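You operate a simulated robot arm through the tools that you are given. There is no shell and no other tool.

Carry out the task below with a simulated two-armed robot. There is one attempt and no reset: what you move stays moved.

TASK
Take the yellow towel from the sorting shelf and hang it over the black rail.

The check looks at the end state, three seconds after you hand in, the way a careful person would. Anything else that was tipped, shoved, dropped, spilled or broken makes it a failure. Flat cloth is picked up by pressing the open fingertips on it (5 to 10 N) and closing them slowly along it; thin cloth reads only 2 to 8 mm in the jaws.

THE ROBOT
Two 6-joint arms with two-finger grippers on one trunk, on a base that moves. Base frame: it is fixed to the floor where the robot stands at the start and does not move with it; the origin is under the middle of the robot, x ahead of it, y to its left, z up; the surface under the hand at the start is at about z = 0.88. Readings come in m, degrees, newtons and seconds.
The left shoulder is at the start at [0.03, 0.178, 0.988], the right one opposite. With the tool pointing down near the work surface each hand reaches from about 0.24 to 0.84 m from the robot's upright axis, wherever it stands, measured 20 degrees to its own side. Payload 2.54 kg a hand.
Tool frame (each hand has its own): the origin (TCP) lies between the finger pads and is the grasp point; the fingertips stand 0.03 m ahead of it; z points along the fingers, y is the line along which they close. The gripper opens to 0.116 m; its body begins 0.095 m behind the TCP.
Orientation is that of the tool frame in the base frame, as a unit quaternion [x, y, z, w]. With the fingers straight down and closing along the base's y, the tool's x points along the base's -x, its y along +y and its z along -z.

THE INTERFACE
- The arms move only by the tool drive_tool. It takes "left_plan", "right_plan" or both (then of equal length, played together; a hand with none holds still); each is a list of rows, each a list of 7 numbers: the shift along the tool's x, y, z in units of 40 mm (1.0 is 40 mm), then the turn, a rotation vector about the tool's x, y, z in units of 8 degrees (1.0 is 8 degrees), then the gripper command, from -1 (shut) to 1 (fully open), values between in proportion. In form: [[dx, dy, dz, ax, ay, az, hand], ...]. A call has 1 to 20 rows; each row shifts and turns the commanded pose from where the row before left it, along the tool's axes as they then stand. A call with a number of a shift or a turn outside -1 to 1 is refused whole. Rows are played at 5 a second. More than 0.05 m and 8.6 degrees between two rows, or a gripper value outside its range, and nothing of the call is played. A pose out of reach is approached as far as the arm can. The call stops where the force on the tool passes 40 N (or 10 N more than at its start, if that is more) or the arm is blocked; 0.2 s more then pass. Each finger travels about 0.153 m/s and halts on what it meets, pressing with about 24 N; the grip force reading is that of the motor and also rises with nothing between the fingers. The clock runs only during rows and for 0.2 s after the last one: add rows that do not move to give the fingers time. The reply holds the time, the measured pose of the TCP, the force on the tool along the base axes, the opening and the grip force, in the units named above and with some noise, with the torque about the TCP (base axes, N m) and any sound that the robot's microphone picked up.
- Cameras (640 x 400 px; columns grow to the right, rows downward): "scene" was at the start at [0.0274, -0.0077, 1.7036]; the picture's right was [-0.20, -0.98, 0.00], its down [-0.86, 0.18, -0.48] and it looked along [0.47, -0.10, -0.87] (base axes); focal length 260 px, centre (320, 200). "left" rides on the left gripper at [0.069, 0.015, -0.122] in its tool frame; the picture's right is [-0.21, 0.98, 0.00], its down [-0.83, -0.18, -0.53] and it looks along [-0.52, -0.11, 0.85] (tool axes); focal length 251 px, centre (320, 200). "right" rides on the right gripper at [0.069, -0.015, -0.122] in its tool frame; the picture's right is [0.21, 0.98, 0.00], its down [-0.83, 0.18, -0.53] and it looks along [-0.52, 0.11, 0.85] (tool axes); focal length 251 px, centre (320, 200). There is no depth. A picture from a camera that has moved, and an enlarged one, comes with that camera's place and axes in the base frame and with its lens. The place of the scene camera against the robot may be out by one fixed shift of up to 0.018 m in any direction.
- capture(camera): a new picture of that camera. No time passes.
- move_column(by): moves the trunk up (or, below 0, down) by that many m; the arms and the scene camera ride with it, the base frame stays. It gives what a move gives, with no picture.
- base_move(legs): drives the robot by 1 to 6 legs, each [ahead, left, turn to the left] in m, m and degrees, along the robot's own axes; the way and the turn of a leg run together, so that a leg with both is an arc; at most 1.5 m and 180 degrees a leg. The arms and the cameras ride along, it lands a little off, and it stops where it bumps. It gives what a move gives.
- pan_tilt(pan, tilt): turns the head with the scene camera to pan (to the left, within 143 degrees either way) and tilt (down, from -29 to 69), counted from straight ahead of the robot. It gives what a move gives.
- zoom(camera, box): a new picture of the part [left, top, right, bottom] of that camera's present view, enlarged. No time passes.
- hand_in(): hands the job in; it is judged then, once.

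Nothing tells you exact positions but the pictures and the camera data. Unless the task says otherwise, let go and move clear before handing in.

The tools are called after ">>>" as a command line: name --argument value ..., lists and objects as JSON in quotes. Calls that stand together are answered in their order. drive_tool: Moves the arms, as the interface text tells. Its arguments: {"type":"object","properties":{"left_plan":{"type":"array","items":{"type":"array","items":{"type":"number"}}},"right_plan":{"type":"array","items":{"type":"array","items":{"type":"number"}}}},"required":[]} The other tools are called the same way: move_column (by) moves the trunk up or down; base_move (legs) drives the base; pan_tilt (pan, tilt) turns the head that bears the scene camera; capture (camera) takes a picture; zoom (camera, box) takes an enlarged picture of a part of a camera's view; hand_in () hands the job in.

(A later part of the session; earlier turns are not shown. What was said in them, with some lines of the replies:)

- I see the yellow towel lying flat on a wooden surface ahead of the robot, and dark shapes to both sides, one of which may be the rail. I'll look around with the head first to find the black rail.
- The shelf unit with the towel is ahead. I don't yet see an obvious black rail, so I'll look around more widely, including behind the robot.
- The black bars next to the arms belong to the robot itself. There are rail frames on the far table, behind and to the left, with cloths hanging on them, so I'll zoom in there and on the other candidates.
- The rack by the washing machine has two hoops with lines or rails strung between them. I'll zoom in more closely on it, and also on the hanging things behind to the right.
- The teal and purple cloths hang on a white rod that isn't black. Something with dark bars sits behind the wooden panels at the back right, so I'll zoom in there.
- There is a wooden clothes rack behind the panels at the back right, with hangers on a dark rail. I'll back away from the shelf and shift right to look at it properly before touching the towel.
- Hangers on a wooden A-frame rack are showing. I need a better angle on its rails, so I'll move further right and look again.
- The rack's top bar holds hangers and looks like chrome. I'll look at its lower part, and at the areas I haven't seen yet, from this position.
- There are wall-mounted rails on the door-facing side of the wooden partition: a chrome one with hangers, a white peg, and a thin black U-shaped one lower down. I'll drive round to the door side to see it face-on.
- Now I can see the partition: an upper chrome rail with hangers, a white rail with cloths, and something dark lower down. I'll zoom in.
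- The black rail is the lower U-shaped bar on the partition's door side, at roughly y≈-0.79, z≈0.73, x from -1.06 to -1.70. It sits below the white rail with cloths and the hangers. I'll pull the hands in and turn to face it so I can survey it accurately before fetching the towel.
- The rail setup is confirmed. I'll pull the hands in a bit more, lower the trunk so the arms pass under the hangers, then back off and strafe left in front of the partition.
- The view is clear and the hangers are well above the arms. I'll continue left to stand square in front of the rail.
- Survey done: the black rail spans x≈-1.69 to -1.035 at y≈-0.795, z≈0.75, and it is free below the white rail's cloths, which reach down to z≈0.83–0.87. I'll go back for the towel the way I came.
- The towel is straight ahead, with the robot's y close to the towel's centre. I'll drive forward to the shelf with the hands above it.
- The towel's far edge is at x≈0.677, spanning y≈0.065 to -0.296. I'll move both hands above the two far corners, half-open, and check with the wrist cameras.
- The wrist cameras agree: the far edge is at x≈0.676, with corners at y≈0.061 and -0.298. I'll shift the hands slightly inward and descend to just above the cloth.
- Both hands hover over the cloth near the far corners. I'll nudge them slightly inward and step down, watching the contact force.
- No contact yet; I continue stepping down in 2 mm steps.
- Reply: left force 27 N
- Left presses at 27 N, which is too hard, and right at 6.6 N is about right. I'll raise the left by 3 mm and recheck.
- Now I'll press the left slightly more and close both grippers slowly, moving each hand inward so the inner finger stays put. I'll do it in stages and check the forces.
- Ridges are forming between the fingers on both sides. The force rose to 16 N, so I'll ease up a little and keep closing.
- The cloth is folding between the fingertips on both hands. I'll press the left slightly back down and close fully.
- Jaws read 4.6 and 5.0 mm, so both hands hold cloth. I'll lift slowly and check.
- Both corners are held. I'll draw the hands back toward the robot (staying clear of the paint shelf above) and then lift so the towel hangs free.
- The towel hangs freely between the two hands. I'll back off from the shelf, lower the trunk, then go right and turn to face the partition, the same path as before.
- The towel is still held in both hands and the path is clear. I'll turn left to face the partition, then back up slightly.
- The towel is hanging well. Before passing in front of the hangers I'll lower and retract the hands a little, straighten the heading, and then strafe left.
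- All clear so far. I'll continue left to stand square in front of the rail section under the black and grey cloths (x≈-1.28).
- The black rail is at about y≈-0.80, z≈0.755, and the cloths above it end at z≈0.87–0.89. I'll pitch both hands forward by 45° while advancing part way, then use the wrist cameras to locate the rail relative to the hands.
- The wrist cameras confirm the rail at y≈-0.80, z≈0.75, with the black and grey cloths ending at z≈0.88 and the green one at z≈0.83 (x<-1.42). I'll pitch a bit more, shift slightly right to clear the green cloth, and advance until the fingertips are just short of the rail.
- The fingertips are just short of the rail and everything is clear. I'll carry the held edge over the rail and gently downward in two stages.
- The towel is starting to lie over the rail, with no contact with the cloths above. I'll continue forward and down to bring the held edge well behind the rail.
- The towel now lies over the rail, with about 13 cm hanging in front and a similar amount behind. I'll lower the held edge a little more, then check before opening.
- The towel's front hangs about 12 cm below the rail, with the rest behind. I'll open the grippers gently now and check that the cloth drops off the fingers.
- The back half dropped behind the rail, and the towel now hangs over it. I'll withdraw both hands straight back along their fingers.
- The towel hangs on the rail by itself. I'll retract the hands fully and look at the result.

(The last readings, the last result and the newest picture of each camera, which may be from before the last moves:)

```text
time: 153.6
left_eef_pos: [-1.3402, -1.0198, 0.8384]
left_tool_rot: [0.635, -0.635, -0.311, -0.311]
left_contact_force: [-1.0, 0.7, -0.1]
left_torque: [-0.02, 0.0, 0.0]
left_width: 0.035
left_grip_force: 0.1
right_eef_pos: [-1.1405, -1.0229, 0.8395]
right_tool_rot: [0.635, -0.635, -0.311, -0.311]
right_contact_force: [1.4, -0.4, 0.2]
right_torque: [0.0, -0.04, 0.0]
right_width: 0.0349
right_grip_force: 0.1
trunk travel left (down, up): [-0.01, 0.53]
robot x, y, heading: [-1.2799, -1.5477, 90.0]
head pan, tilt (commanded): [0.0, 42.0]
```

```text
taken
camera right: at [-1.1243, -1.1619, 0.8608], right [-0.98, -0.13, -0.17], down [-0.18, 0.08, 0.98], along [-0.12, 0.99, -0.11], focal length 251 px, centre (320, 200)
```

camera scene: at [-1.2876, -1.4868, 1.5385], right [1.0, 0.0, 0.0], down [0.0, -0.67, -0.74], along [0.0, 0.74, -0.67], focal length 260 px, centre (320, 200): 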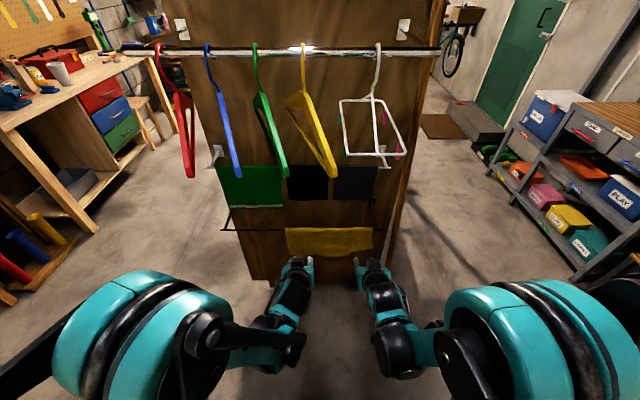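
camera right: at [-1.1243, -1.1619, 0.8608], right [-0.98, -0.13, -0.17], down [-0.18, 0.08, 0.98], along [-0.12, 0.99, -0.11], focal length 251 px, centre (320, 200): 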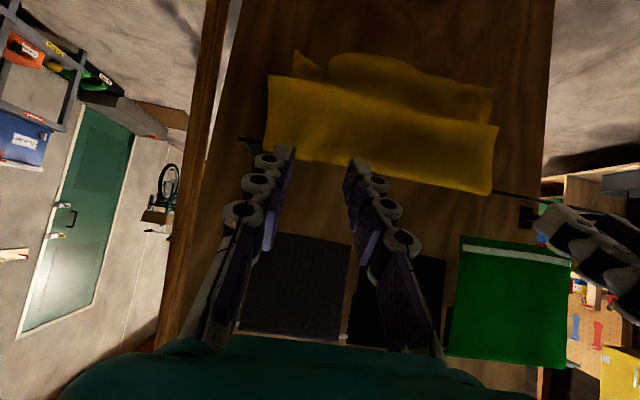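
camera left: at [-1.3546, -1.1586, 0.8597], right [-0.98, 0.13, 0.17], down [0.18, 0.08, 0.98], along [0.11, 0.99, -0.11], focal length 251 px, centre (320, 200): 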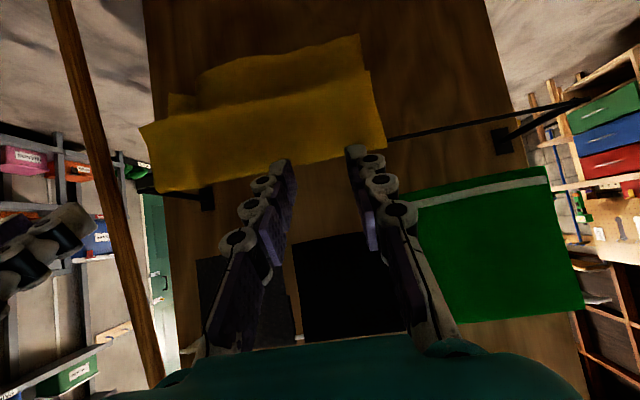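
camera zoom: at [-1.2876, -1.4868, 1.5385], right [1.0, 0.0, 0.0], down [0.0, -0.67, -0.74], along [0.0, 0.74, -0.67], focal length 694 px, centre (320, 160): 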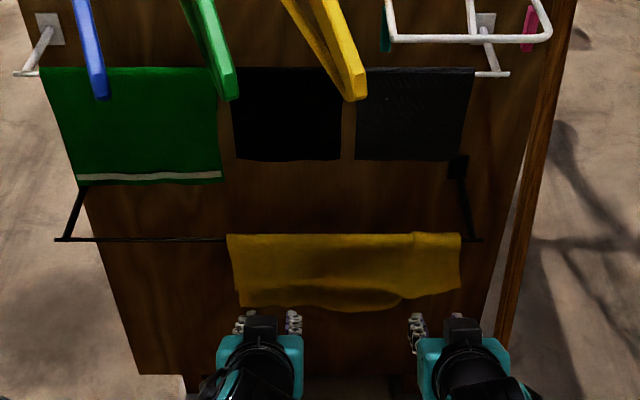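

The towel hangs over the black rail with one half in front and one half behind. I'll pull the hands a bit further clear, let a few seconds pass, and compare to be sure it isn't slipping.

>>> drive_tool --left_plan '[[0.5, 0, -0.8, 0, 0, 0, -0.4], [0.5, 0, -0.8, 0, 0, 0, -0.4], [0.5, 0, -0.8, 0, 0, 0, -0.4], [0, 0, 0, 0, 0, 0, -0.4], [0, 0, 0, 0, 0, 0, -0.4], [0, 0, 0, 0, 0, 0, -0.4], [0, 0, 0, 0, 0, 0, -0.4], [0, 0, 0, 0, 0, 0, -0.4], [0, 0, 0, 0, 0, 0, -0.4], [0, 0, 0, 0, 0, 0, -0.4], [0, 0, 0, 0, 0, 0, -0.4], [0, 0, 0, 0, 0, 0, -0.4], [0, 0, 0, 0, 0, 0, -0.4], [0, 0, 0, 0, 0, 0, -0.4], [0, 0, 0, 0, 0, 0, -0.4]]' --right_plan '[[0.5, 0, -0.8, 0, 0, 0, -0.4], [0.5, 0, -0.8, 0, 0, 0, -0.4], [0.5, 0, -0.8, 0, 0, 0, -0.4], [0, 0, 0, 0, 0, 0, -0.4], [0, 0, 0, 0, 0, 0, -0.4], [0, 0, 0, 0, 0, 0, -0.4], [0, 0, 0, 0, 0, 0, -0.4], [0, 0, 0, 0, 0, 0, -0.4], [0, 0, 0, 0, 0, 0, -0.4], [0, 0, 0, 0, 0, 0, -0.4], [0, 0, 0, 0, 0, 0, -0.4], [0, 0, 0, 0, 0, 0, -0.4], [0, 0, 0, 0, 0, 0, -0.4], [0, 0, 0, 0, 0, 0, -0.4], [0, 0, 0, 0, 0, 0, -0.4]]'

>>> zoom --camera "scene" --box '[200, 140, 440, 290]'

>>> capture --camera "right"

>>> capture --camera "scene"

```text
time: 156.8
left_eef_pos: [-1.3388, -1.1338, 0.8519]
left_tool_rot: [-0.635, 0.635, 0.311, 0.312]
left_contact_force: [0.6, -0.3, -0.6]
left_torque: [0.01, 0.03, -0.02]
left_width: 0.0348
left_grip_force: 0.1
right_eef_pos: [-1.1416, -1.135, 0.8519]
right_tool_rot: [0.635, -0.634, -0.311, -0.311]
right_contact_force: [0.1, -0.7, 0.3]
right_torque: [0.01, 0.01, -0.01]
right_width: 0.0347
right_grip_force: 0.1
trunk travel left (down, up): [-0.01, 0.53]
robot x, y, heading: [-1.279, -1.5476, 90.3]
head pan, tilt (commanded): [0.0, 42.0]
```

```text
2.67 times, centred on (320, 215) of scene
camera zoom: at [-1.2877, -1.4874, 1.5385], right [1.0, 0.0, 0.0], down [0.0, -0.67, -0.74], along [0.0, 0.74, -0.67], focal length 694 px, centre (320, 160)
```

zoom: 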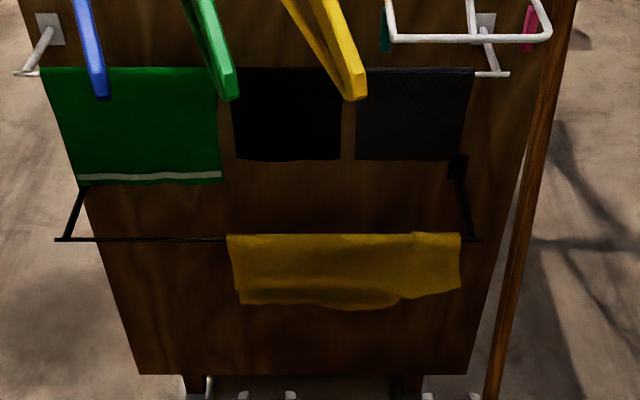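

```text
taken
camera right: at [-1.1248, -1.2744, 0.873], right [-0.98, -0.13, -0.17], down [-0.18, 0.08, 0.98], along [-0.12, 0.99, -0.11], focal length 251 px, centre (320, 200)
```

right: 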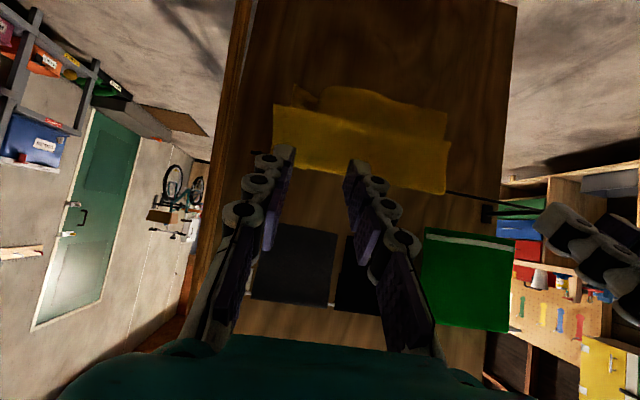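

```text
taken
camera scene: at [-1.2877, -1.4874, 1.5385], right [1.0, 0.0, 0.0], down [0.0, -0.67, -0.74], along [0.0, 0.74, -0.67], focal length 260 px, centre (320, 200)
```

scene: 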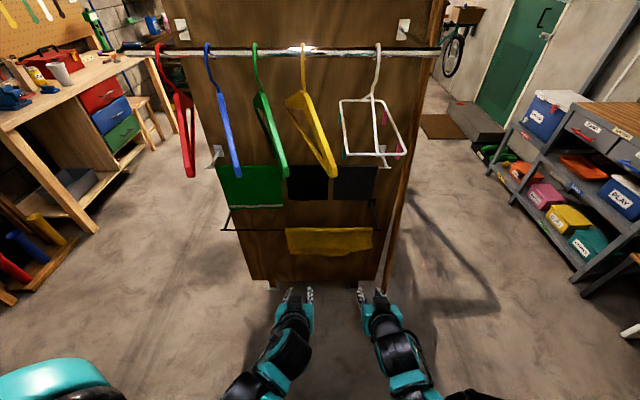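

After more than three seconds the towel hasn't moved: it hangs over the black rail, half in front and half behind. The hangers and the other cloths haven't been disturbed, and both hands are clear, so I'm handing in.

>>> hand_in

```text
The job is handed in.
```

The yellow towel from the sorting shelf is now hanging over the black rail on the door side of the wooden partition. I handed the job in, but no verdict has come back yet.

- **How it hangs:** about 11–12 cm falls in front of the rail and slightly more behind. It had not shifted when I checked more than three seconds after pulling the hands back.
- **Everything else:** I saw no change in the hangers above or the green, black and grey cloths on the white rail. The force readings showed no bump, and I saw nothing shoved or dropped along the way.
- **Robot:** both hands have let go and are more than 30 cm back from the rail, and the robot is standing in front of the partition with the trunk lowered.
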